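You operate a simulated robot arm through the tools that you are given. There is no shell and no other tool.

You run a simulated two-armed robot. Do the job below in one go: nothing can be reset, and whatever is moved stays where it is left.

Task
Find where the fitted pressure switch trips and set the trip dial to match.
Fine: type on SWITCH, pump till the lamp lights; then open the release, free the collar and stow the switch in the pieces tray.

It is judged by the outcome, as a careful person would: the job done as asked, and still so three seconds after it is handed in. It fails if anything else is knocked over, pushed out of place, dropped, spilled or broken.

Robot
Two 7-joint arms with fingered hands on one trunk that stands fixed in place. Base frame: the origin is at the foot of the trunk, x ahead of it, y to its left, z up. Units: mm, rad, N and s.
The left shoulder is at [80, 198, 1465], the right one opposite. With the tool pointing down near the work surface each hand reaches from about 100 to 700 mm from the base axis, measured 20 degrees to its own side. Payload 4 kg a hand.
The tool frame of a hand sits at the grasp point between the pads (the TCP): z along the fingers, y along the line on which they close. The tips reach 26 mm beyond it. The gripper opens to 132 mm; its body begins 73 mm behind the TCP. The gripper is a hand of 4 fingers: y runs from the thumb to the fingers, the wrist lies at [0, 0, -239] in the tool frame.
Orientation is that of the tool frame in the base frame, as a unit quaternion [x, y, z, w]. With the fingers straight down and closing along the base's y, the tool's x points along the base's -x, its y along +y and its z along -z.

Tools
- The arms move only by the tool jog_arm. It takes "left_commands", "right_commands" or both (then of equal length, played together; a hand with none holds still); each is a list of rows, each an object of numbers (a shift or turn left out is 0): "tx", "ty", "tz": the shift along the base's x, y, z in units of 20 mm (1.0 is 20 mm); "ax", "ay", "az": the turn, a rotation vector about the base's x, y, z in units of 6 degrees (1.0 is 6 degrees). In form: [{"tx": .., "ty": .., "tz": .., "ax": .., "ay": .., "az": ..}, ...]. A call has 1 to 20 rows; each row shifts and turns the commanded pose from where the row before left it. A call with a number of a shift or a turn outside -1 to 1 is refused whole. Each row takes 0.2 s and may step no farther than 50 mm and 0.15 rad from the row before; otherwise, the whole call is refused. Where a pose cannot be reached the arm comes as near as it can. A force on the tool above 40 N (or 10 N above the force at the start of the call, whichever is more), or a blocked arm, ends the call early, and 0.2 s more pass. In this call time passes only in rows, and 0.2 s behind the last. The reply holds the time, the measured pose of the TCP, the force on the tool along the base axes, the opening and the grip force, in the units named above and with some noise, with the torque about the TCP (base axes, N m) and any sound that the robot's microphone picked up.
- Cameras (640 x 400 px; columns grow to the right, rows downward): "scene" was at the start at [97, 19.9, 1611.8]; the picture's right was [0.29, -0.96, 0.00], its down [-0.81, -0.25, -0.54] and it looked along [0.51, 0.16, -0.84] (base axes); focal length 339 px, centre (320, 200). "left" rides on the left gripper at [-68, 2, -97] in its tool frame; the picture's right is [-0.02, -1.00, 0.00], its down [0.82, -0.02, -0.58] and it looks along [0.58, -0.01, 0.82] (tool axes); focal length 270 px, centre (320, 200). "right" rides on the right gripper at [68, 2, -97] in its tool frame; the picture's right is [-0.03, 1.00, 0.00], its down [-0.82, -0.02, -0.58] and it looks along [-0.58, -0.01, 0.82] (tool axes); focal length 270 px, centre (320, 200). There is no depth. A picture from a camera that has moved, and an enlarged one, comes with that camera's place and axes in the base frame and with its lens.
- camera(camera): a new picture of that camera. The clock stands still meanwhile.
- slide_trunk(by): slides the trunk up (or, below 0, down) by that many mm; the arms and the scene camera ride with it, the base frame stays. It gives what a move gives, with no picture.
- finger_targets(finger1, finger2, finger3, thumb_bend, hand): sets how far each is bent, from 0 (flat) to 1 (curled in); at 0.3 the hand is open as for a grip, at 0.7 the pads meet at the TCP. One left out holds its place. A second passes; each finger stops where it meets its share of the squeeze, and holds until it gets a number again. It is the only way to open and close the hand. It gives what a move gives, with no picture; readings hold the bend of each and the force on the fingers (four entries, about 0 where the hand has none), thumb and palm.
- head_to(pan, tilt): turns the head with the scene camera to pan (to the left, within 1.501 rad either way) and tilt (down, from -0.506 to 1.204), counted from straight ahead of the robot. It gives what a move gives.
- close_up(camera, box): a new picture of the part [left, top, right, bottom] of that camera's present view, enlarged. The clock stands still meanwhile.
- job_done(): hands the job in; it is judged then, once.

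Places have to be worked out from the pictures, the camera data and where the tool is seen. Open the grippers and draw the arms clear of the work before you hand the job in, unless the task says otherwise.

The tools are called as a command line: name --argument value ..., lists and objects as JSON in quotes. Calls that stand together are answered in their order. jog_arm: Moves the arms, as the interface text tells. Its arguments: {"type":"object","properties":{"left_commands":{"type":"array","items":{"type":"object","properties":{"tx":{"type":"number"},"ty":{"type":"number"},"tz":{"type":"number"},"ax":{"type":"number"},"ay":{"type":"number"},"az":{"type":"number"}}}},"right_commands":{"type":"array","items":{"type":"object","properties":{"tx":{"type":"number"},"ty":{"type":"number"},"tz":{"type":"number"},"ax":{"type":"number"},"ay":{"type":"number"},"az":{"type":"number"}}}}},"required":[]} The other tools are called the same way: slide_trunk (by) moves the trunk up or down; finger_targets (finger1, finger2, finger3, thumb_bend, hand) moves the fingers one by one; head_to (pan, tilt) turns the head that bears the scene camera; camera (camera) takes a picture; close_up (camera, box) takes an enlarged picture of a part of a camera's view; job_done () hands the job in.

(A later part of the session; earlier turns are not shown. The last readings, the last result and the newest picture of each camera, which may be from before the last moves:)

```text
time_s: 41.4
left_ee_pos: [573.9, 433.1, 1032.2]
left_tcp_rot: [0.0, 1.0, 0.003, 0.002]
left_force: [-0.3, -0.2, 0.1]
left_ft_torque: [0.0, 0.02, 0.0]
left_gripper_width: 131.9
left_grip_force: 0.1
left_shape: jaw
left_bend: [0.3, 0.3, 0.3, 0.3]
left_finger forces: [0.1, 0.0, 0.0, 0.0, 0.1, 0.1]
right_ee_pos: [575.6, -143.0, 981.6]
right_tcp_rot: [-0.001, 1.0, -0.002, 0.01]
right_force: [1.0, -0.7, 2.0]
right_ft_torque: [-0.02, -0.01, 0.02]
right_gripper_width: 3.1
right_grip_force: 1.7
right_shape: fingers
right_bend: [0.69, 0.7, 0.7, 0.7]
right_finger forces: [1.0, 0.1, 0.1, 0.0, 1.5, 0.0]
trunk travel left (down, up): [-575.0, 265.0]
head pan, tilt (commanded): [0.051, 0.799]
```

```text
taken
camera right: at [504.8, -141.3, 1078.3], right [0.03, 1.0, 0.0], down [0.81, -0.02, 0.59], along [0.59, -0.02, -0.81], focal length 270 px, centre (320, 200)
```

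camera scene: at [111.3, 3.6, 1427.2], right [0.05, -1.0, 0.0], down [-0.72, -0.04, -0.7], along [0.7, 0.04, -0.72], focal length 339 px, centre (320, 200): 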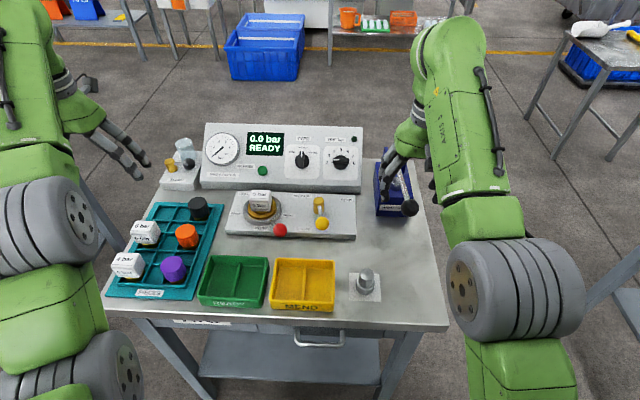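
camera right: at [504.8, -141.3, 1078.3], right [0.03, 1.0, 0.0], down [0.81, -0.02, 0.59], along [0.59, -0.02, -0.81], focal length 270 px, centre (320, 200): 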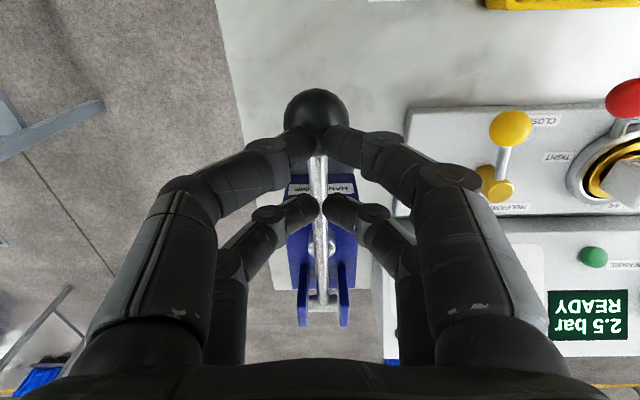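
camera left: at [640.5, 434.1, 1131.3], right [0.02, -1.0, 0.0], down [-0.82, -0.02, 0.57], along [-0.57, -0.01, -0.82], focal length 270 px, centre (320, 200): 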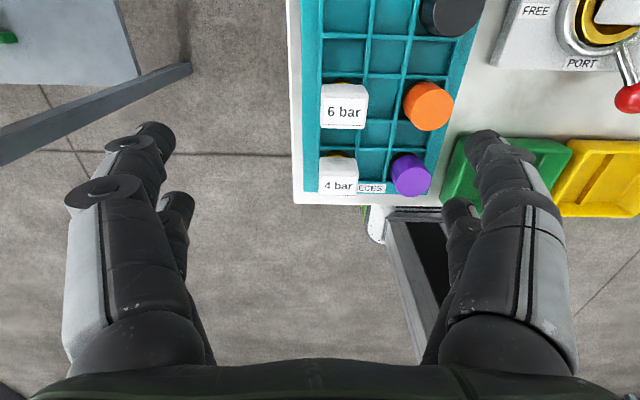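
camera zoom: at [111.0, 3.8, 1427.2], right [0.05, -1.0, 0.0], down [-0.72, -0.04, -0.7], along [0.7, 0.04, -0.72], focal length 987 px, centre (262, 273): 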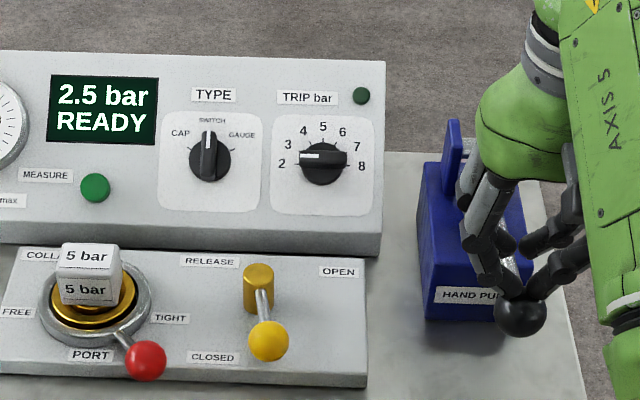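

The handle springs back and follows the hand, and the display reads 2.5 bar. I'll look at the gauge needle to see whether it agrees.

close_up --camera "scene" --box '[200, 125, 300, 185]'

jog_arm --right_commands '[{"tz": -0.25}]'

close_up --camera "scene" --box '[200, 110, 400, 230]'

jog_arm --right_commands '[{"tz": -0.25}]'

close_up --camera "scene" --box '[200, 110, 400, 230]'

```text
6.40 times, centred on (250, 155) of scene
camera zoom: at [111.0, 3.8, 1427.2], right [0.05, -1.0, 0.0], down [-0.72, -0.04, -0.7], along [0.7, 0.04, -0.72], focal length 2171 px, centre (768, 488)
```

zoom: 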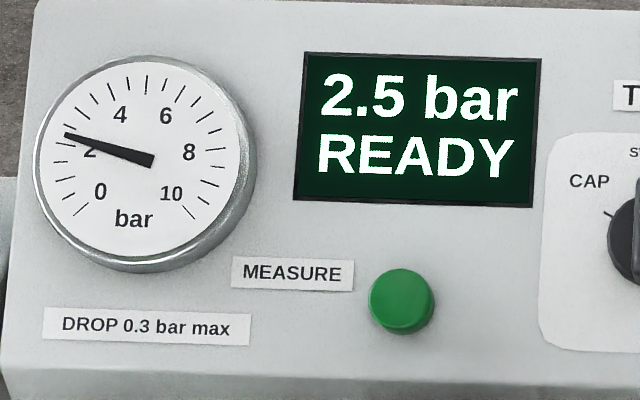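

```text
time_s: 41.8
left_ee_pos: [572.4, 433.6, 1033.4]
left_tcp_rot: [0.001, 1.0, 0.002, 0.001]
left_force: [0.7, -0.4, -0.2]
left_ft_torque: [0.03, 0.01, 0.01]
left_gripper_width: 132.2
left_grip_force: 0.1
left_shape: jaw
left_bend: [0.3, 0.3, 0.3, 0.3]
left_finger forces: [0.0, 0.0, 0.1, 0.0, 0.1, 0.0]
right_ee_pos: [574.9, -143.6, 978.7]
right_tcp_rot: [0.0, 1.0, 0.0, 0.01]
right_force: [-1.0, -0.1, 3.1]
right_ft_torque: [-0.05, 0.1, -0.01]
right_gripper_width: 2.9
right_grip_force: 1.7
right_shape: fingers
right_bend: [0.69, 0.7, 0.7, 0.7]
right_finger forces: [0.9, 0.0, 0.0, 0.0, 2.4, 0.1]
trunk travel left (down, up): [-575.0, 265.0]
head pan, tilt (commanded): [0.051, 0.799]
```

```text
3.20 times, centred on (300, 170) of scene
camera zoom: at [110.6, 3.5, 1427.3], right [0.05, -1.0, 0.0], down [-0.72, -0.04, -0.7], along [0.7, 0.04, -0.72], focal length 1086 px, centre (384, 296)
```

zoom: 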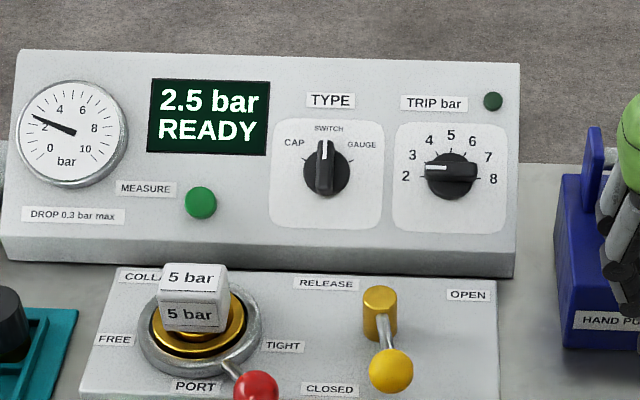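

```text
time_s: 42.2
left_ee_pos: [572.1, 434.4, 1033.6]
left_tcp_rot: [0.001, 1.0, 0.002, 0.002]
left_force: [-0.7, 0.1, 0.1]
left_ft_torque: [0.0, 0.05, 0.0]
left_gripper_width: 131.9
left_grip_force: 0.1
left_shape: jaw
left_bend: [0.3, 0.3, 0.3, 0.3]
left_finger forces: [0.0, 0.0, 0.0, 0.0, 0.1, 0.0]
right_ee_pos: [574.0, -142.3, 974.7]
right_tcp_rot: [0.0, 1.0, 0.0, 0.009]
right_force: [-1.3, 0.8, 3.2]
right_ft_torque: [-0.05, 0.09, 0.03]
right_gripper_width: 2.8
right_grip_force: 1.9
right_shape: fingers
right_bend: [0.69, 0.7, 0.7, 0.7]
right_finger forces: [1.5, 0.1, 0.0, 0.0, 2.1, 0.0]
trunk travel left (down, up): [-575.0, 265.0]
head pan, tilt (commanded): [0.051, 0.799]
```

```text
3.20 times, centred on (300, 170) of scene
camera zoom: at [110.5, 3.7, 1427.3], right [0.05, -1.0, 0.0], down [-0.72, -0.04, -0.7], along [0.7, 0.04, -0.72], focal length 1086 px, centre (384, 296)
```

zoom: 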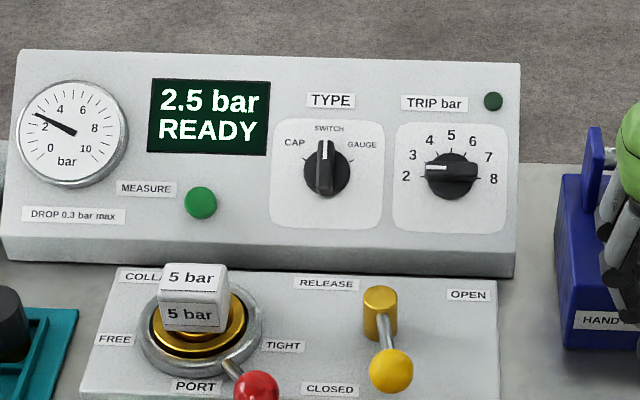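

The needle creeps between display steps, so the pressure itself changes smoothly and the display rounds to 0.5. I'll keep to small steps and check the lamp, display and needle after each.

jog_arm --right_commands '[{"tz": -0.25}, {"tz": -0.25}]'

close_up --camera "scene" --box '[200, 120, 370, 190]'

jog_arm --right_commands '[{"tz": -0.25}, {"tz": -0.25}]'

close_up --camera "scene" --box '[200, 120, 370, 190]'

```text
time_s: 42.8
left_ee_pos: [572.7, 433.7, 1033.8]
left_tcp_rot: [0.0, 1.0, 0.002, 0.001]
left_force: [-0.1, 0.4, -0.3]
left_ft_torque: [-0.02, 0.03, -0.02]
left_gripper_width: 131.8
left_grip_force: 0.1
left_shape: jaw
left_bend: [0.3, 0.3, 0.3, 0.3]
left_finger forces: [0.0, 0.1, 0.1, 0.0, 0.0, 0.0]
right_ee_pos: [574.7, -143.4, 961.9]
right_tcp_rot: [0.0, 1.0, 0.0, 0.009]
right_force: [-1.0, 0.7, 3.4]
right_ft_torque: [0.05, 0.09, -0.03]
right_gripper_width: 2.7
right_grip_force: 2.0
right_shape: fingers
right_bend: [0.69, 0.7, 0.7, 0.7]
right_finger forces: [2.6, 0.1, 0.0, 0.0, 1.5, 0.0]
trunk travel left (down, up): [-575.0, 265.0]
head pan, tilt (commanded): [0.051, 0.799]
```

```text
3.76 times, centred on (285, 155) of scene
camera zoom: at [110.5, 3.9, 1427.3], right [0.05, -1.0, 0.0], down [-0.72, -0.04, -0.7], along [0.7, 0.04, -0.72], focal length 1277 px, centre (452, 369)
```

zoom: 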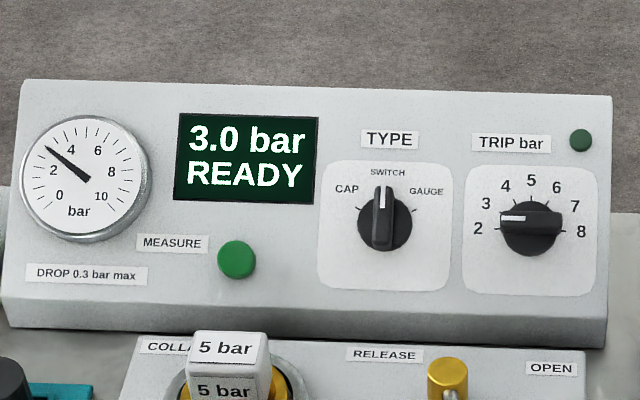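

```text
time_s: 43.4
left_ee_pos: [572.8, 432.6, 1032.9]
left_tcp_rot: [0.0, 1.0, 0.002, 0.002]
left_force: [0.1, 0.1, -0.1]
left_ft_torque: [0.0, 0.04, 0.03]
left_gripper_width: 131.9
left_grip_force: 0.1
left_shape: jaw
left_bend: [0.3, 0.3, 0.3, 0.3]
left_finger forces: [0.1, 0.0, 0.0, 0.1, 0.0, 0.0]
right_ee_pos: [573.3, -142.0, 954.2]
right_tcp_rot: [0.0, 1.0, -0.002, 0.009]
right_force: [-1.5, -1.0, 3.3]
right_ft_torque: [-0.02, 0.11, 0.03]
right_gripper_width: 2.7
right_grip_force: 2.4
right_shape: fingers
right_bend: [0.7, 0.7, 0.7, 0.7]
right_finger forces: [1.9, 0.1, 0.1, 0.0, 2.7, 0.1]
trunk travel left (down, up): [-575.0, 265.0]
head pan, tilt (commanded): [0.051, 0.799]
```

```text
3.76 times, centred on (285, 155) of scene
camera zoom: at [110.5, 3.7, 1427.3], right [0.05, -1.0, 0.0], down [-0.72, -0.04, -0.7], along [0.7, 0.04, -0.72], focal length 1277 px, centre (452, 369)
```

zoom: 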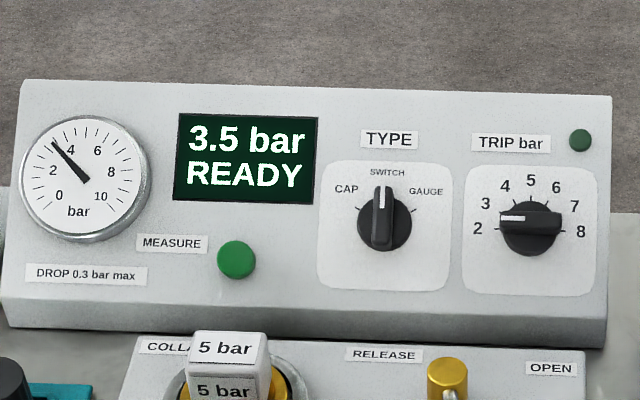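

3.5 bar with the lamp still dark. I'll drop to steps of about 5 mm from here.

jog_arm --right_commands '[{"tz": -0.25}]'

close_up --camera "scene" --box '[200, 120, 370, 190]'

jog_arm --right_commands '[{"tz": -0.25}]'

close_up --camera "scene" --box '[200, 120, 370, 190]'

```text
time_s: 43.8
left_ee_pos: [574.2, 431.8, 1032.9]
left_tcp_rot: [0.0, 1.0, 0.002, 0.002]
left_force: [0.0, -0.2, -0.3]
left_ft_torque: [-0.02, 0.01, 0.02]
left_gripper_width: 131.8
left_grip_force: 0.0
left_shape: jaw
left_bend: [0.3, 0.3, 0.3, 0.3]
left_finger forces: [0.0, 0.1, 0.1, 0.0, 0.1, 0.0]
right_ee_pos: [574.3, -144.2, 948.2]
right_tcp_rot: [0.0, 1.0, -0.001, 0.01]
right_force: [0.7, 0.7, 4.1]
right_ft_torque: [0.01, 0.05, -0.01]
right_gripper_width: 2.8
right_grip_force: 2.8
right_shape: fingers
right_bend: [0.69, 0.7, 0.7, 0.7]
right_finger forces: [2.6, 0.0, 0.0, 0.0, 1.8, 0.0]
trunk travel left (down, up): [-575.0, 265.0]
head pan, tilt (commanded): [0.051, 0.799]
```

```text
3.76 times, centred on (285, 155) of scene
camera zoom: at [110.7, 4.0, 1427.3], right [0.05, -1.0, 0.0], down [-0.72, -0.04, -0.7], along [0.7, 0.04, -0.72], focal length 1277 px, centre (452, 369)
```

zoom: 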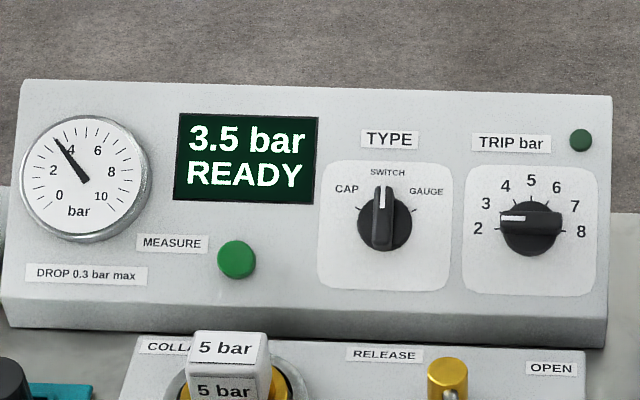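

```text
time_s: 44.2
left_ee_pos: [573.8, 435.7, 1032.7]
left_tcp_rot: [0.0, 1.0, 0.001, 0.001]
left_force: [0.2, -0.6, 0.3]
left_ft_torque: [0.0, 0.01, 0.01]
left_gripper_width: 132.0
left_grip_force: 0.1
left_shape: jaw
left_bend: [0.3, 0.3, 0.3, 0.3]
left_finger forces: [0.1, 0.1, 0.1, 0.0, 0.1, 0.1]
right_ee_pos: [574.6, -144.4, 943.1]
right_tcp_rot: [0.0, 1.0, 0.0, 0.009]
right_force: [0.2, 2.0, 3.2]
right_ft_torque: [0.05, 0.11, -0.03]
right_gripper_width: 3.0
right_grip_force: 2.1
right_shape: fingers
right_bend: [0.7, 0.7, 0.7, 0.7]
right_finger forces: [3.9, 0.0, 0.0, 0.0, 0.8, 0.1]
trunk travel left (down, up): [-575.0, 265.0]
head pan, tilt (commanded): [0.051, 0.799]
```

```text
3.76 times, centred on (285, 155) of scene
camera zoom: at [110.6, 4.2, 1427.3], right [0.05, -1.0, 0.0], down [-0.72, -0.04, -0.7], along [0.7, 0.04, -0.72], focal length 1277 px, centre (452, 369)
```

zoom: 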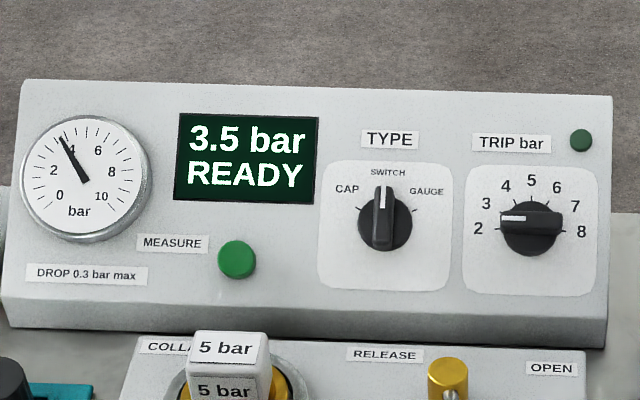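

The needle is close to 4 and the display still reads 3.5, with the lamp off. I'll take another 5 mm step.

jog_arm --right_commands '[{"tz": -0.25}]'

close_up --camera "scene" --box '[200, 120, 370, 190]'

jog_arm --right_commands '[{"tz": -0.25}]'

close_up --camera "scene" --box '[200, 120, 370, 190]'

```text
time_s: 44.6
left_ee_pos: [571.7, 433.5, 1031.5]
left_tcp_rot: [0.0, 1.0, 0.001, 0.002]
left_force: [0.6, 0.3, -0.2]
left_ft_torque: [0.04, 0.0, -0.02]
left_gripper_width: 131.7
left_grip_force: 0.0
left_shape: jaw
left_bend: [0.3, 0.3, 0.3, 0.3]
left_finger forces: [0.0, 0.0, 0.0, 0.0, 0.0, 0.0]
right_ee_pos: [572.8, -144.3, 938.1]
right_tcp_rot: [-0.001, 1.0, 0.0, 0.01]
right_force: [0.9, 2.1, 4.7]
right_ft_torque: [0.01, 0.08, -0.04]
right_gripper_width: 3.0
right_grip_force: 2.6
right_shape: fingers
right_bend: [0.7, 0.7, 0.7, 0.7]
right_finger forces: [3.8, 0.0, 0.1, 0.1, 1.4, 0.0]
trunk travel left (down, up): [-575.0, 265.0]
head pan, tilt (commanded): [0.051, 0.799]
```

```text
3.76 times, centred on (285, 155) of scene
camera zoom: at [110.7, 4.0, 1427.3], right [0.05, -1.0, 0.0], down [-0.72, -0.04, -0.7], along [0.7, 0.04, -0.72], focal length 1277 px, centre (452, 369)
```

zoom: 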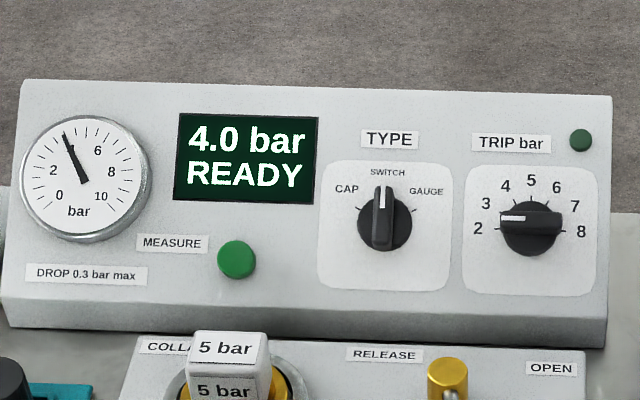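

```text
time_s: 45.0
left_ee_pos: [573.3, 434.0, 1032.8]
left_tcp_rot: [0.0, 1.0, 0.001, 0.002]
left_force: [-0.4, 0.4, -0.1]
left_ft_torque: [0.0, 0.02, 0.02]
left_gripper_width: 132.3
left_grip_force: 0.0
left_shape: jaw
left_bend: [0.3, 0.3, 0.3, 0.3]
left_finger forces: [0.0, 0.1, 0.0, 0.1, 0.0, 0.0]
right_ee_pos: [573.9, -144.4, 931.9]
right_tcp_rot: [0.0, 1.0, -0.001, 0.009]
right_force: [-0.9, 1.2, 5.3]
right_ft_torque: [0.05, 0.09, -0.01]
right_gripper_width: 3.1
right_grip_force: 2.4
right_shape: fingers
right_bend: [0.7, 0.7, 0.7, 0.7]
right_finger forces: [4.2, 0.1, 0.0, 0.1, 1.2, 0.0]
trunk travel left (down, up): [-575.0, 265.0]
head pan, tilt (commanded): [0.051, 0.799]
```

```text
3.76 times, centred on (285, 155) of scene
camera zoom: at [110.7, 4.2, 1427.3], right [0.05, -1.0, 0.0], down [-0.72, -0.04, -0.7], along [0.7, 0.04, -0.72], focal length 1277 px, centre (452, 369)
```

zoom: 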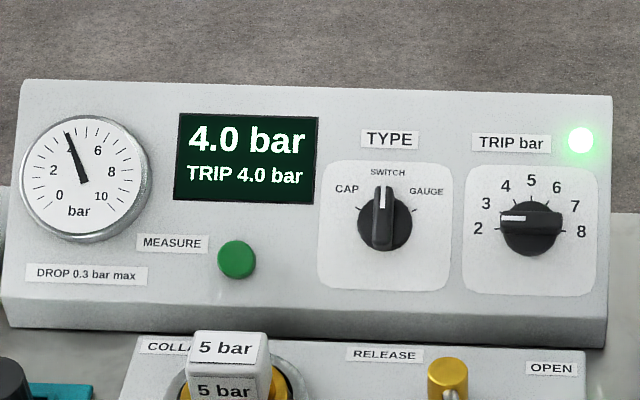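

The lamp lit and the display shows "TRIP 4.0 bar", so this "5 bar" switch actually trips at 4. I'll check the needle up close before leaving the handle.

close_up --camera "scene" --box '[203, 130, 243, 166]'

close_up --camera "scene" --box '[240, 125, 370, 185]'

```text
11.11 times, centred on (223, 148) of scene
camera zoom: at [110.7, 4.2, 1427.3], right [0.05, -1.0, 0.0], down [-0.72, -0.04, -0.7], along [0.7, 0.04, -0.72], focal length 3769 px, centre (1398, 778)
```

zoom: 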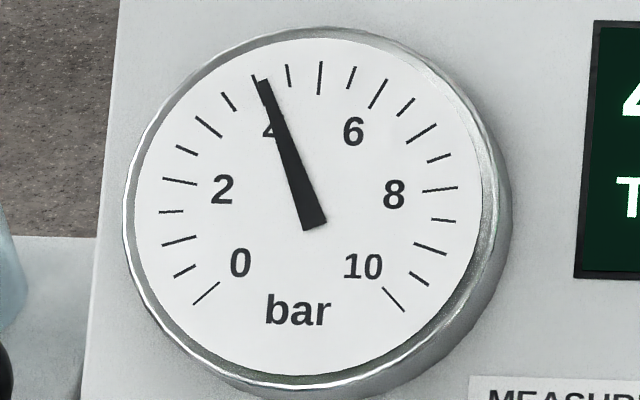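

```text
4.92 times, centred on (305, 155) of scene
camera zoom: at [110.7, 4.2, 1427.3], right [0.05, -1.0, 0.0], down [-0.72, -0.04, -0.7], along [0.7, 0.04, -0.72], focal length 1670 px, centre (394, 422)
```

zoom: 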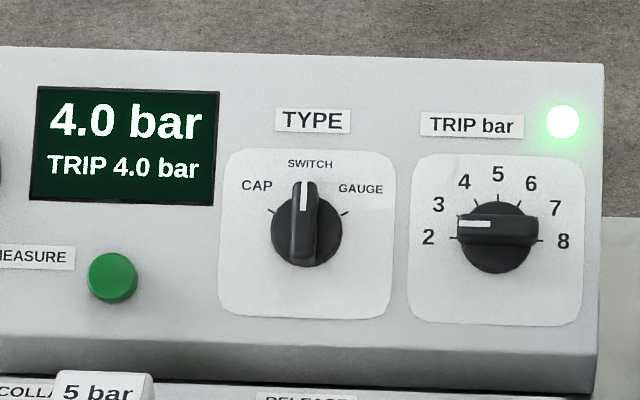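

The needle sits at 4.0, so the trip point is 4.0 bar. I'll lift off the handle, letting it rise gently, then tilt the hand and go to the TRIP dial.

jog_arm --right_commands '[{"tz": 0.6}, {"tz": 0.7}, {"tz": 0.8}, {"tx": 0.1, "tz": 0.8}, {"tx": 0.2, "tz": 0.6}]'

camera --camera "scene"

```text
time_s: 46.2
left_ee_pos: [573.6, 432.7, 1032.0]
left_tcp_rot: [0.001, 1.0, 0.002, 0.001]
left_force: [0.0, -0.3, 0.2]
left_ft_torque: [-0.02, -0.01, -0.03]
left_gripper_width: 131.8
left_grip_force: 0.1
left_shape: jaw
left_bend: [0.3, 0.3, 0.3, 0.3]
left_finger forces: [0.0, 0.0, 0.0, 0.1, 0.0, 0.0]
right_ee_pos: [579.7, -144.3, 1003.0]
right_tcp_rot: [0.001, 1.0, -0.001, 0.009]
right_force: [0.2, -0.1, -0.3]
right_ft_torque: [-0.02, -0.01, 0.03]
right_gripper_width: 1.5
right_grip_force: 0.0
right_shape: fingers
right_bend: [0.7, 0.7, 0.7, 0.7]
right_finger forces: [0.1, 0.0, 0.0, 0.1, 0.0, 0.0]
trunk travel left (down, up): [-575.0, 265.0]
head pan, tilt (commanded): [0.051, 0.799]
```

```text
taken
camera scene: at [111.5, 3.7, 1427.1], right [0.05, -1.0, 0.0], down [-0.72, -0.04, -0.7], along [0.7, 0.04, -0.72], focal length 339 px, centre (320, 200)
```

scene: 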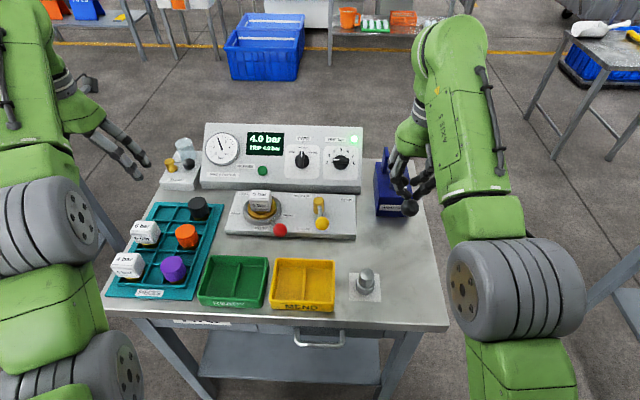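

The pump is released and the pressure holds at 4.0. Next I'll tilt the hand and move it over toward the TRIP dial.

jog_arm --right_commands '[{"tx": 0.45, "ty": 0.6, "tz": 0.35, "ay": -0.645}, {"tx": 0.45, "ty": 0.8, "tz": 0.35, "ay": -0.645}, {"tx": 0.45, "ty": 0.8, "tz": 0.35, "ay": -0.645}, {"tx": 0.45, "ty": 0.8, "tz": 0.35, "ay": -0.645}, {"tx": 0.45, "ty": 0.8, "tz": 0.35, "ay": -0.645}, {"tx": 0.45, "ty": 0.8, "tz": 0.2, "ay": -0.645}, {"tx": 0.45, "ty": 0.8, "tz": 0.1, "ay": -0.645}, {"tx": 0.4, "ty": 0.97, "ay": -0.645}]'

finger_targets --hand "right" --finger1 0.57 --finger2 0.57 --finger3 0.57 --thumb_bend 0.57

jog_arm --right_commands '[{"tx": 0.1, "ax": -0.4417, "az": 0.7067}, {"tx": 0.1, "ax": -0.4417, "az": 0.7067}, {"tx": 0.1, "ax": -0.4417, "az": 0.7067}, {"tx": 0.1, "ax": -0.4417, "az": 0.7067}, {"tx": 0.1, "ax": -0.4417, "az": 0.7067}, {"tx": 0.1, "ax": -0.4417, "az": 0.7067}, {"tx": 0.1, "ax": -0.4417, "az": 0.7067}, {"tx": 0.1, "ax": -0.4417, "az": 0.7067}, {"tx": 0.1, "ax": -0.4417, "az": 0.7067}, {"tx": 0.1, "ax": -0.4417, "az": 0.7067}, {"tx": 0.1, "ax": -0.4417, "az": 0.7067}, {"tx": 0.1, "ax": -0.4417, "az": 0.7067}, {"ax": -0.4417, "az": 0.7067}, {"ax": -0.4417, "az": 0.7067}, {"ax": -0.4417, "az": 0.7067}, {"ax": -0.4417, "az": 0.7067}, {"ax": -0.4417, "az": 0.7067}, {"ax": -0.4417, "az": 0.7067}]'

camera --camera "right"

camera --camera "scene"

```text
time_s: 48.0
left_ee_pos: [573.7, 433.6, 1032.6]
left_tcp_rot: [0.0, 1.0, 0.0, 0.002]
left_force: [0.2, 0.0, -1.0]
left_ft_torque: [-0.07, -0.01, 0.01]
left_gripper_width: 132.0
left_grip_force: 0.1
left_shape: jaw
left_bend: [0.3, 0.3, 0.3, 0.3]
left_finger forces: [0.0, 0.1, 0.0, 0.0, 0.1, 0.0]
right_ee_pos: [653.0, -15.3, 1043.0]
right_tcp_rot: [0.001, 0.961, -0.001, 0.277]
right_force: [0.0, 0.1, 0.1]
right_ft_torque: [-0.03, 0.01, -0.02]
right_gripper_width: 1.2
right_grip_force: 0.1
right_shape: fingers
right_bend: [0.7, 0.7, 0.7, 0.7]
right_finger forces: [0.1, 0.1, 0.0, 0.0, 0.1, 0.0]
trunk travel left (down, up): [-575.0, 265.0]
head pan, tilt (commanded): [0.051, 0.799]
```

```text
time_s: 49.0
left_ee_pos: [573.2, 433.1, 1033.5]
left_tcp_rot: [0.0, 1.0, 0.002, 0.001]
left_force: [0.0, -0.5, -0.3]
left_ft_torque: [0.0, 0.0, 0.02]
left_gripper_width: 131.9
left_grip_force: 0.0
left_shape: jaw
left_bend: [0.3, 0.3, 0.3, 0.3]
left_finger forces: [0.0, 0.0, 0.0, 0.1, 0.1, 0.0]
right_ee_pos: [652.7, -17.4, 1043.8]
right_tcp_rot: [0.0, 0.961, -0.001, 0.275]
right_force: [-0.1, 1.0, -0.1]
right_ft_torque: [-0.02, -0.01, -0.01]
right_gripper_width: 45.1
right_grip_force: 0.0
right_shape: fingers
right_bend: [0.56, 0.56, 0.56, 0.56]
right_finger forces: [0.0, 0.0, 0.0, 0.1, 0.1, 0.1]
trunk travel left (down, up): [-575.0, 265.0]
head pan, tilt (commanded): [0.051, 0.799]
```

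```text
time_s: 52.8
left_ee_pos: [572.2, 432.7, 1033.6]
left_tcp_rot: [0.0, 1.0, 0.002, 0.002]
left_force: [-0.6, -0.2, -0.7]
left_ft_torque: [0.05, -0.01, 0.01]
left_gripper_width: 131.7
left_grip_force: 0.1
left_shape: jaw
left_bend: [0.3, 0.3, 0.3, 0.3]
left_finger forces: [0.1, 0.0, 0.0, 0.1, 0.1, 0.0]
right_ee_pos: [675.6, -15.9, 1043.0]
right_tcp_rot: [0.68, -0.679, 0.196, -0.195]
right_force: [0.3, 0.8, -0.1]
right_ft_torque: [0.01, -0.01, -0.02]
right_gripper_width: 45.2
right_grip_force: 0.1
right_shape: fingers
right_bend: [0.56, 0.56, 0.56, 0.56]
right_finger forces: [0.0, 0.0, 0.0, 0.1, 0.1, 0.1]
trunk travel left (down, up): [-575.0, 265.0]
head pan, tilt (commanded): [0.051, 0.799]
```

```text
taken
camera right: at [622.9, -84.2, 1124.9], right [-0.85, 0.02, -0.53], down [-0.29, 0.82, 0.5], along [0.44, 0.58, -0.68], focal length 270 px, centre (320, 200)
```

right: 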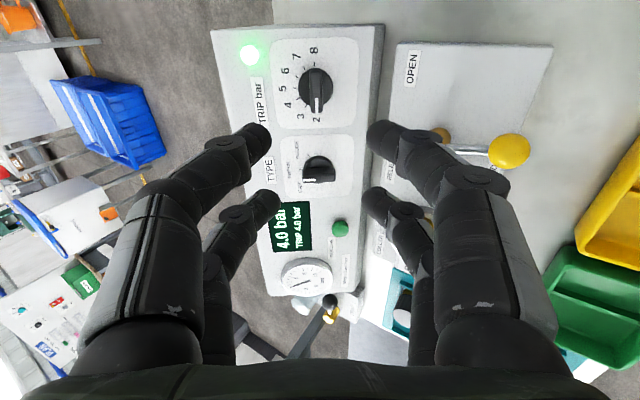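

```text
taken
camera scene: at [111.3, 3.7, 1427.2], right [0.05, -1.0, 0.0], down [-0.72, -0.04, -0.7], along [0.7, 0.04, -0.72], focal length 339 px, centre (320, 200)
```

scene: 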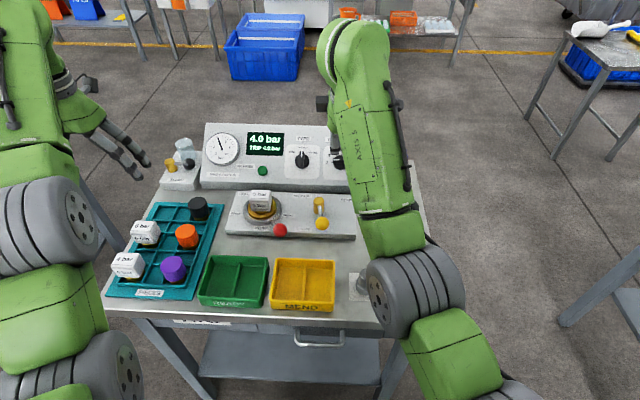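

The hand is aligned with the TRIP bar, which appears vertical on the centreline. I'll close in to the pre-grasp, about 60 mm out.

jog_arm --right_commands '[{"tx": 0.51, "ty": -0.008, "tz": -0.777}, {"tx": 0.51, "ty": -0.008, "tz": -0.777}, {"tx": 0.51, "ty": -0.008, "tz": -0.777}, {"tx": 0.51, "ty": -0.008, "tz": -0.777}, {"tx": 0.51, "ty": -0.008, "tz": -0.777}, {"tx": 0.51, "ty": -0.008, "tz": -0.777}]'

close_up --camera "right" --box '[240, 70, 400, 190]'

```text
time_s: 54.2
left_ee_pos: [573.3, 433.3, 1033.1]
left_tcp_rot: [-0.001, 1.0, 0.001, 0.001]
left_force: [0.0, -0.2, -0.1]
left_ft_torque: [0.03, -0.02, -0.04]
left_gripper_width: 131.8
left_grip_force: 0.0
left_shape: jaw
left_bend: [0.3, 0.3, 0.3, 0.3]
left_finger forces: [0.0, 0.1, 0.1, 0.1, 0.0, 0.0]
right_ee_pos: [736.3, -17.6, 949.9]
right_tcp_rot: [-0.68, 0.68, -0.195, 0.195]
right_force: [0.1, 0.5, 0.9]
right_ft_torque: [-0.01, 0.0, 0.0]
right_gripper_width: 45.2
right_grip_force: 0.2
right_shape: fingers
right_bend: [0.56, 0.56, 0.56, 0.56]
right_finger forces: [0.1, 0.1, 0.0, 0.1, 0.0, 0.0]
trunk travel left (down, up): [-575.0, 265.0]
head pan, tilt (commanded): [0.051, 0.799]
```

```text
3.33 times, centred on (320, 130) of right
camera zoom: at [684.0, -85.5, 1031.5], right [-0.85, 0.03, -0.53], down [-0.29, 0.82, 0.5], along [0.45, 0.58, -0.68], focal length 901 px, centre (320, 433)
```

zoom: 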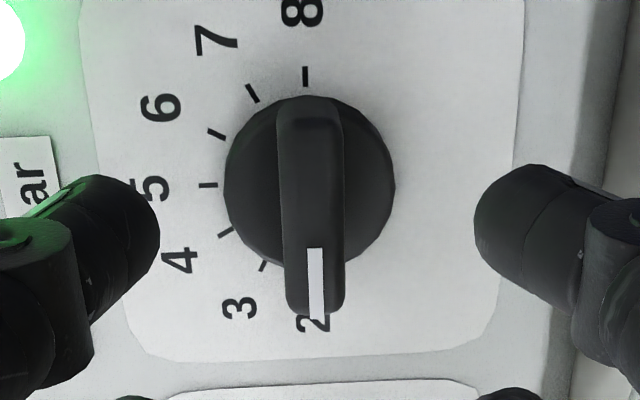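

It's almost centred. I'll apply a 1 mm correction and advance 30 mm, then look again.

jog_arm --right_commands '[{"tx": 0.4175, "ty": -0.025, "tz": -0.625}, {"tx": 0.4175, "ty": -0.025, "tz": -0.625}]'

close_up --camera "right" --box '[240, 80, 400, 200]'

```text
time_s: 54.8
left_ee_pos: [574.7, 433.1, 1032.8]
left_tcp_rot: [0.001, 1.0, 0.002, 0.001]
left_force: [0.4, -0.1, -0.1]
left_ft_torque: [-0.02, 0.04, -0.01]
left_gripper_width: 131.6
left_grip_force: 0.1
left_shape: jaw
left_bend: [0.3, 0.3, 0.3, 0.3]
left_finger forces: [0.0, 0.1, 0.0, 0.0, 0.0, 0.0]
right_ee_pos: [755.7, -20.2, 926.0]
right_tcp_rot: [-0.679, 0.68, -0.194, 0.195]
right_force: [-0.5, 0.0, 0.3]
right_ft_torque: [0.02, 0.0, 0.02]
right_gripper_width: 45.1
right_grip_force: 0.1
right_shape: fingers
right_bend: [0.56, 0.56, 0.56, 0.56]
right_finger forces: [0.0, 0.1, 0.0, 0.0, 0.0, 0.0]
trunk travel left (down, up): [-575.0, 265.0]
head pan, tilt (commanded): [0.051, 0.799]
```

```text
3.33 times, centred on (320, 140) of right
camera zoom: at [701.4, -87.9, 1006.7], right [-0.85, 0.03, -0.53], down [-0.29, 0.82, 0.5], along [0.45, 0.58, -0.68], focal length 901 px, centre (320, 400)
```

zoom: 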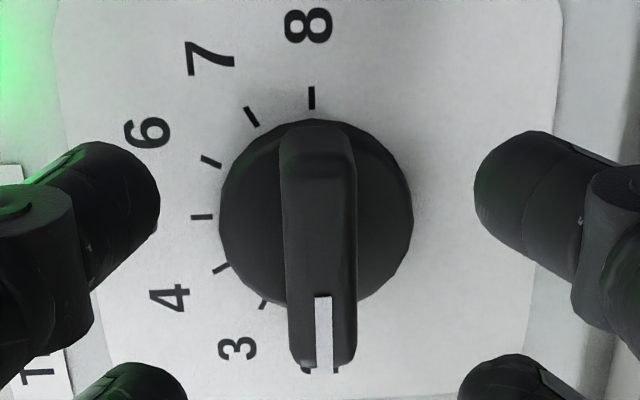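

It's centred to within about 1 mm. I'll advance the last 28 mm and check before closing.

jog_arm --right_commands '[{"tx": 0.2475, "ty": 0.015, "tz": -0.395}, {"tx": 0.2475, "ty": 0.015, "tz": -0.395}, {"tx": 0.2475, "ty": 0.015, "tz": -0.395}]'

close_up --camera "right" --box '[220, 80, 420, 230]'

```text
time_s: 55.6
left_ee_pos: [573.4, 434.2, 1032.2]
left_tcp_rot: [0.0, 1.0, 0.002, 0.001]
left_force: [0.2, 0.0, -0.3]
left_ft_torque: [0.01, -0.03, 0.0]
left_gripper_width: 132.1
left_grip_force: 0.1
left_shape: jaw
left_bend: [0.3, 0.3, 0.3, 0.3]
left_finger forces: [0.0, 0.1, 0.0, 0.1, 0.0, 0.0]
right_ee_pos: [770.5, -19.0, 900.4]
right_tcp_rot: [0.68, -0.68, 0.194, -0.194]
right_force: [0.8, 0.0, 0.8]
right_ft_torque: [-0.03, -0.01, -0.03]
right_gripper_width: 45.3
right_grip_force: 0.1
right_shape: fingers
right_bend: [0.56, 0.56, 0.56, 0.56]
right_finger forces: [0.0, 0.0, 0.0, 0.1, 0.1, 0.1]
trunk travel left (down, up): [-575.0, 265.0]
head pan, tilt (commanded): [0.051, 0.799]
```

```text
2.67 times, centred on (320, 155) of right
camera zoom: at [715.8, -86.9, 982.8], right [-0.85, 0.03, -0.53], down [-0.29, 0.82, 0.5], along [0.45, 0.58, -0.68], focal length 721 px, centre (320, 320)
```

zoom: 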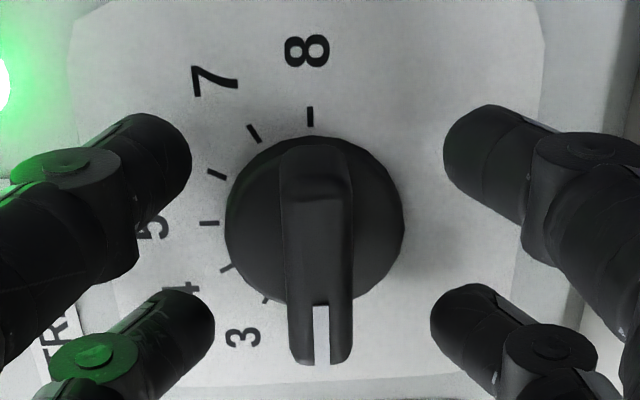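

This view matches the one I had before the good TYPE grip. I'll close on the bar.

finger_targets --hand "right" --finger1 0.72 --finger2 0.72 --finger3 0.72 --thumb_bend 0.72

close_up --camera "right" --box '[220, 80, 420, 230]'

```text
time_s: 56.6
left_ee_pos: [572.7, 432.5, 1031.0]
left_tcp_rot: [0.0, 1.0, 0.002, 0.001]
left_force: [0.7, 0.0, 0.0]
left_ft_torque: [0.04, -0.03, 0.0]
left_gripper_width: 131.7
left_grip_force: 0.0
left_shape: jaw
left_bend: [0.3, 0.3, 0.3, 0.3]
left_finger forces: [0.0, 0.0, 0.0, 0.0, 0.1, 0.0]
right_ee_pos: [769.6, -19.4, 900.5]
right_tcp_rot: [0.68, -0.68, 0.194, -0.195]
right_force: [3.7, -0.1, -0.5]
right_ft_torque: [-0.04, -0.05, -0.01]
right_gripper_width: 9.1
right_grip_force: 8.7
right_shape: fingers
right_bend: [0.7, 0.7, 0.69, 0.69]
right_finger forces: [4.3, 3.8, 4.6, 0.0, 5.5, 0.0]
trunk travel left (down, up): [-575.0, 265.0]
head pan, tilt (commanded): [0.051, 0.799]
```

```text
2.67 times, centred on (320, 155) of right
camera zoom: at [716.4, -87.1, 982.3], right [-0.85, 0.03, -0.53], down [-0.29, 0.82, 0.5], along [0.45, 0.58, -0.68], focal length 721 px, centre (320, 320)
```

zoom: 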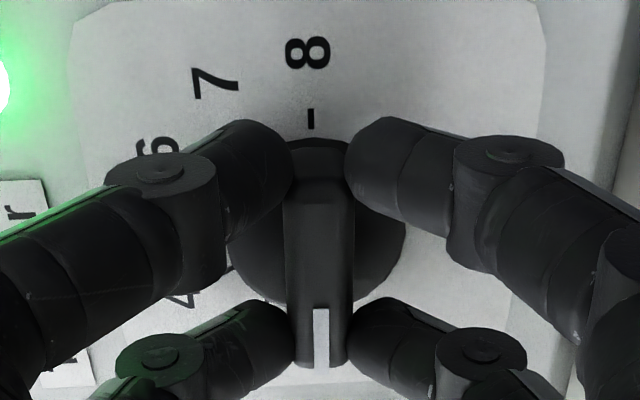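

All four digits hold the bar firmly. I'll turn 60° clockwise, 2 bar at 30° each, to point at 4.

jog_arm --right_commands '[{"ax": 0.4417, "az": -0.7067}, {"ax": 0.4417, "az": -0.7067}, {"ax": 0.4417, "az": -0.7067}, {"ax": 0.4417, "az": -0.7067}, {"ax": 0.4417, "az": -0.7067}, {"ax": 0.4417, "az": -0.7067}, {"ax": 0.4417, "az": -0.7067}, {"ax": 0.4417, "az": -0.7067}, {"ax": 0.4417, "az": -0.7067}, {"ax": 0.4417, "az": -0.7067}, {"ax": 0.4417, "az": -0.7067}, {"ax": 0.4417, "az": -0.7067}]'

close_up --camera "right" --box '[220, 80, 420, 230]'

close_up --camera "scene" --box '[320, 130, 370, 180]'

```text
time_s: 59.2
left_ee_pos: [573.7, 433.8, 1032.5]
left_tcp_rot: [0.0, 1.0, 0.002, 0.002]
left_force: [-0.6, 0.3, -0.1]
left_ft_torque: [0.0, -0.01, -0.03]
left_gripper_width: 131.9
left_grip_force: 0.1
left_shape: jaw
left_bend: [0.3, 0.3, 0.3, 0.3]
left_finger forces: [0.0, 0.0, 0.1, 0.0, 0.1, 0.1]
right_ee_pos: [768.8, -17.8, 901.5]
right_tcp_rot: [-0.248, 0.929, -0.071, 0.266]
right_force: [-8.0, -1.1, -10.4]
right_ft_torque: [-0.03, 0.15, 0.05]
right_gripper_width: 9.7
right_grip_force: 8.6
right_shape: fingers
right_bend: [0.69, 0.7, 0.7, 0.69]
right_finger forces: [5.4, 5.8, 2.9, 0.1, 3.5, 0.1]
trunk travel left (down, up): [-575.0, 265.0]
head pan, tilt (commanded): [0.051, 0.799]
```

```text
2.67 times, centred on (320, 155) of right
camera zoom: at [665.9, -49.8, 951.6], right [-0.4, 0.88, -0.25], down [0.3, 0.39, 0.87], along [0.86, 0.28, -0.42], focal length 721 px, centre (320, 320)
```

zoom: 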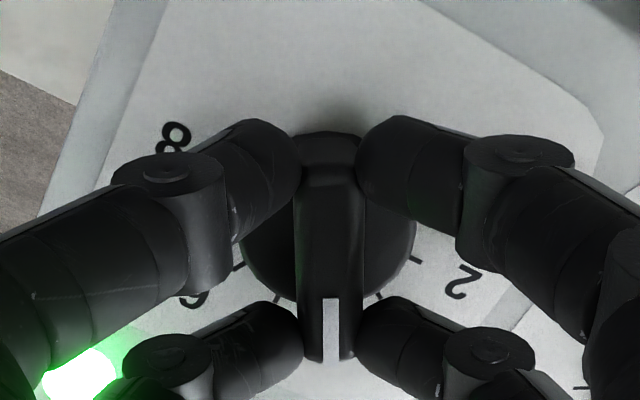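

```text
8.00 times, centred on (345, 155) of scene
camera zoom: at [111.6, 3.5, 1427.2], right [0.05, -1.0, 0.0], down [-0.72, -0.04, -0.7], along [0.7, 0.04, -0.72], focal length 2714 px, centre (120, 560)
```

zoom: 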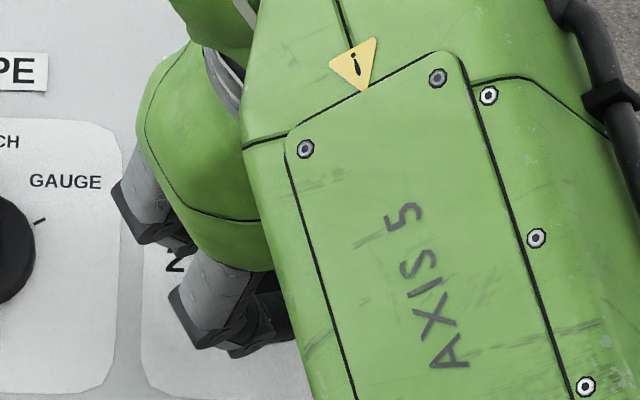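

The wrist has turned the full 60°. I'll open, back off along the knob axis and check where the pointer rests.

finger_targets --hand "right" --finger1 0.57 --finger2 0.57 --finger3 0.57 --thumb_bend 0.57

jog_arm --right_commands '[{"tx": -0.4, "tz": 0.64}, {"tx": -0.53, "tz": 0.848}, {"tx": -0.53, "tz": 0.848}, {"tx": -0.53, "tz": 0.848}]'

close_up --camera "right" --box '[220, 40, 420, 190]'

```text
time_s: 60.2
left_ee_pos: [573.1, 433.2, 1032.6]
left_tcp_rot: [0.0, 1.0, 0.002, 0.0]
left_force: [0.8, 0.4, 0.7]
left_ft_torque: [0.03, 0.01, -0.01]
left_gripper_width: 131.9
left_grip_force: 0.0
left_shape: jaw
left_bend: [0.3, 0.3, 0.3, 0.3]
left_finger forces: [0.0, 0.0, 0.1, 0.1, 0.0, 0.1]
right_ee_pos: [769.5, -18.3, 902.3]
right_tcp_rot: [-0.248, 0.929, -0.072, 0.266]
right_force: [0.0, 0.3, -0.2]
right_ft_torque: [0.02, -0.07, 0.0]
right_gripper_width: 45.2
right_grip_force: 0.2
right_shape: fingers
right_bend: [0.56, 0.56, 0.56, 0.56]
right_finger forces: [0.1, 0.1, 0.1, 0.0, 0.0, 0.0]
trunk travel left (down, up): [-575.0, 265.0]
head pan, tilt (commanded): [0.051, 0.799]
```

```text
time_s: 61.2
left_ee_pos: [572.5, 433.9, 1033.6]
left_tcp_rot: [-0.001, 1.0, 0.002, 0.002]
left_force: [0.3, 0.7, -0.3]
left_ft_torque: [-0.01, 0.01, 0.0]
left_gripper_width: 131.9
left_grip_force: 0.1
left_shape: jaw
left_bend: [0.3, 0.3, 0.3, 0.3]
left_finger forces: [0.0, 0.0, 0.0, 0.0, 0.1, 0.0]
right_ee_pos: [728.9, -16.7, 964.9]
right_tcp_rot: [-0.248, 0.929, -0.072, 0.266]
right_force: [1.0, 0.2, 0.3]
right_ft_torque: [0.0, 0.0, 0.0]
right_gripper_width: 45.0
right_grip_force: 0.1
right_shape: fingers
right_bend: [0.56, 0.56, 0.56, 0.56]
right_finger forces: [0.0, 0.0, 0.0, 0.1, 0.0, 0.0]
trunk travel left (down, up): [-575.0, 265.0]
head pan, tilt (commanded): [0.051, 0.799]
```

```text
2.67 times, centred on (320, 115) of right
camera zoom: at [626.2, -48.9, 1016.2], right [-0.4, 0.88, -0.25], down [0.3, 0.39, 0.87], along [0.86, 0.28, -0.42], focal length 721 px, centre (320, 427)
```

zoom: 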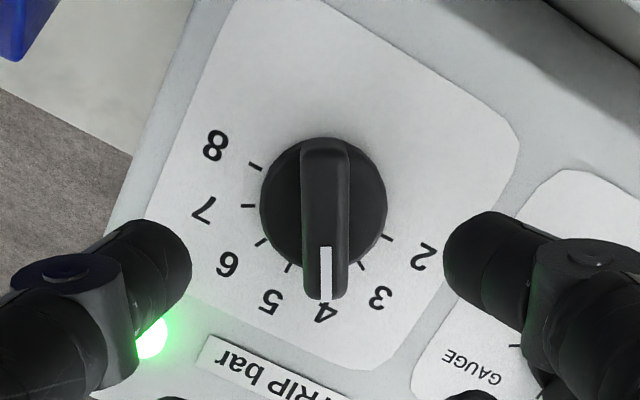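

The dial points squarely at 4. Next is the release lever: I'll back away while turning the hand upright, close it into a blunt tip and bring it to the left of the yellow ball at about (597, 23, 853).

jog_arm --right_commands '[{"tx": -0.6, "tz": 0.5, "ax": 0.4417, "az": -0.7067}, {"tx": -0.6, "tz": 0.5, "ax": 0.4417, "az": -0.7067}, {"tx": -0.6, "tz": 0.5, "ax": 0.4417, "az": -0.7067}, {"tx": -0.6, "tz": 0.4, "ax": 0.4417, "az": -0.7067}, {"tx": -0.6, "tz": 0.4, "ax": 0.4417, "az": -0.7067}, {"tx": -0.6, "tz": 0.3, "ax": 0.4417, "az": -0.7067}, {"tx": -0.35, "ty": 0.54, "tz": -0.2, "ay": 0.667}, {"tx": -0.35, "ty": 0.54, "tz": -0.2, "ay": 0.667}, {"tx": -0.35, "ty": 0.54, "tz": -0.2, "ay": 0.667}, {"tx": -0.35, "ty": 0.54, "tz": -0.2, "ay": 0.667}, {"tx": -0.35, "ty": 0.54, "tz": -0.2, "ay": 0.667}, {"tx": -0.35, "ty": 0.54, "tz": -0.3, "ay": 0.667}, {"tx": -0.35, "ty": 0.54, "tz": -0.4, "ay": 0.667}, {"tx": -0.35, "ty": 0.54, "tz": -0.4, "ay": 0.667}]'

finger_targets --hand "right" --finger1 0.7 --finger2 0.7 --finger3 0.7 --thumb_bend 0.7

camera --camera "right"

camera --camera "scene"

```text
time_s: 64.2
left_ee_pos: [573.3, 434.3, 1032.6]
left_tcp_rot: [0.0, 1.0, 0.001, 0.002]
left_force: [-0.4, -0.3, -0.3]
left_ft_torque: [-0.02, -0.01, 0.03]
left_gripper_width: 131.7
left_grip_force: 0.0
left_shape: jaw
left_bend: [0.3, 0.3, 0.3, 0.3]
left_finger forces: [0.0, 0.0, 0.0, 0.1, 0.1, 0.0]
right_ee_pos: [599.2, 68.5, 975.9]
right_tcp_rot: [0.001, 1.0, -0.001, -0.001]
right_force: [0.3, -0.6, 0.3]
right_ft_torque: [0.01, 0.01, -0.03]
right_gripper_width: 45.2
right_grip_force: 0.1
right_shape: fingers
right_bend: [0.56, 0.56, 0.56, 0.56]
right_finger forces: [0.1, 0.1, 0.0, 0.0, 0.0, 0.1]
trunk travel left (down, up): [-575.0, 265.0]
head pan, tilt (commanded): [0.051, 0.799]
```

```text
time_s: 65.2
left_ee_pos: [573.1, 433.5, 1032.0]
left_tcp_rot: [0.0, 1.0, 0.002, 0.002]
left_force: [-0.2, -0.2, -0.3]
left_ft_torque: [0.01, 0.0, -0.01]
left_gripper_width: 132.0
left_grip_force: 0.1
left_shape: jaw
left_bend: [0.3, 0.3, 0.3, 0.3]
left_finger forces: [0.0, 0.0, 0.0, 0.1, 0.0, 0.1]
right_ee_pos: [600.6, 69.2, 976.7]
right_tcp_rot: [-0.001, 1.0, -0.001, 0.0]
right_force: [-0.7, 0.1, -0.2]
right_ft_torque: [0.02, -0.01, 0.0]
right_gripper_width: 1.6
right_grip_force: 0.0
right_shape: fingers
right_bend: [0.7, 0.7, 0.7, 0.7]
right_finger forces: [0.0, 0.0, 0.0, 0.1, 0.0, 0.0]
trunk travel left (down, up): [-575.0, 265.0]
head pan, tilt (commanded): [0.051, 0.799]
```

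```text
taken
camera right: at [531.9, 70.7, 1073.6], right [0.03, 1.0, 0.0], down [0.82, -0.02, 0.58], along [0.58, -0.02, -0.82], focal length 270 px, centre (320, 200)
```

right: 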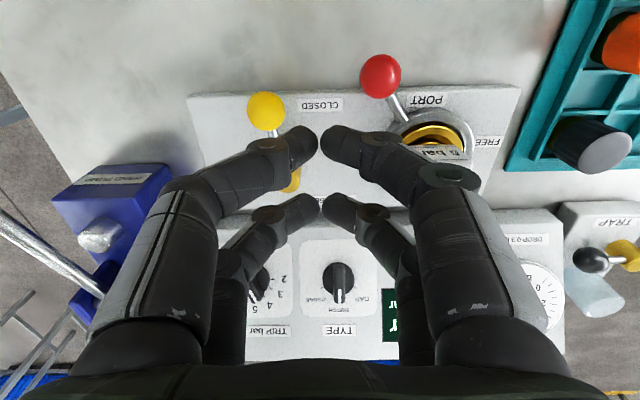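

```text
taken
camera scene: at [111.3, 3.7, 1427.2], right [0.05, -1.0, 0.0], down [-0.72, -0.04, -0.7], along [0.7, 0.04, -0.72], focal length 339 px, centre (320, 200)
```

scene: 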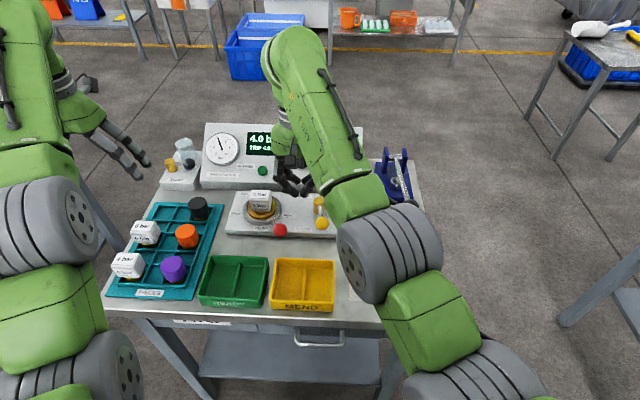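

The yellow ball sits just right of the closed tips and the red ball is clear on the left. I'll lower the tips beside the yellow ball on its +y side.

jog_arm --right_commands '[{"tx": 0.15, "ty": -0.15, "tz": -0.9}, {"tx": 0.15, "ty": -0.15, "tz": -0.9}, {"tz": -0.9}, {"tz": -0.9}, {"tz": -0.9}, {"tz": -0.8}]'

camera --camera "right"

close_up --camera "scene" --box '[220, 150, 380, 250]'

```text
time_s: 66.6
left_ee_pos: [572.6, 434.3, 1032.2]
left_tcp_rot: [0.0, 1.0, 0.001, 0.001]
left_force: [-0.4, -0.8, 0.0]
left_ft_torque: [-0.03, 0.02, 0.02]
left_gripper_width: 132.0
left_grip_force: 0.0
left_shape: jaw
left_bend: [0.3, 0.3, 0.3, 0.3]
left_finger forces: [0.0, 0.0, 0.1, 0.1, 0.0, 0.0]
right_ee_pos: [607.4, 63.4, 869.9]
right_tcp_rot: [0.0, 1.0, 0.0, 0.0]
right_force: [0.0, 0.2, 0.4]
right_ft_torque: [-0.01, -0.03, -0.01]
right_gripper_width: 1.6
right_grip_force: 0.1
right_shape: fingers
right_bend: [0.7, 0.7, 0.7, 0.7]
right_finger forces: [0.0, 0.0, 0.1, 0.0, 0.0, 0.0]
trunk travel left (down, up): [-575.0, 265.0]
head pan, tilt (commanded): [0.051, 0.799]
```

```text
taken
camera right: at [538.7, 65.3, 966.7], right [0.03, 1.0, 0.0], down [0.82, -0.02, 0.58], along [0.58, -0.02, -0.82], focal length 270 px, centre (320, 200)
```

right: 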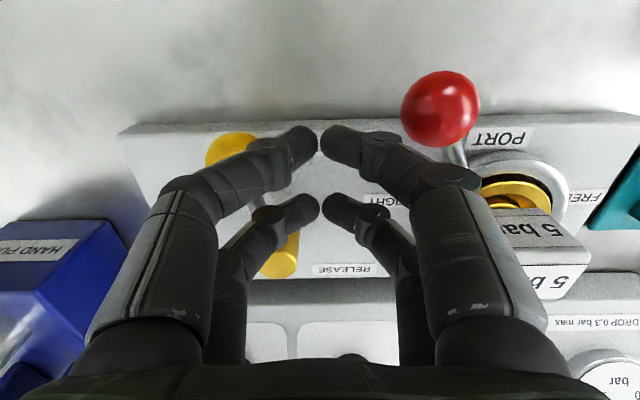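

```text
4.00 times, centred on (300, 200) of scene
camera zoom: at [111.5, 3.7, 1427.2], right [0.05, -1.0, 0.0], down [-0.72, -0.04, -0.7], along [0.7, 0.04, -0.72], focal length 1357 px, centre (400, 200)
```

zoom: 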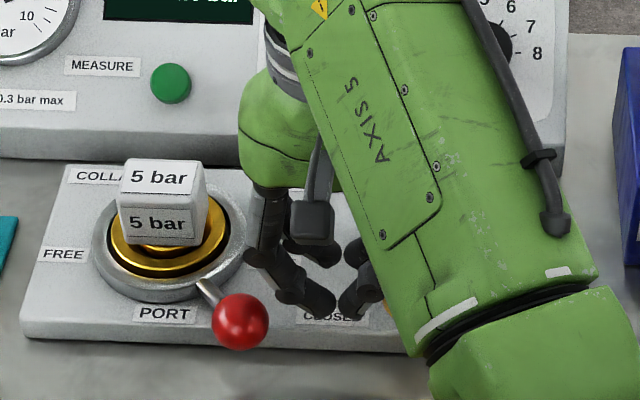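

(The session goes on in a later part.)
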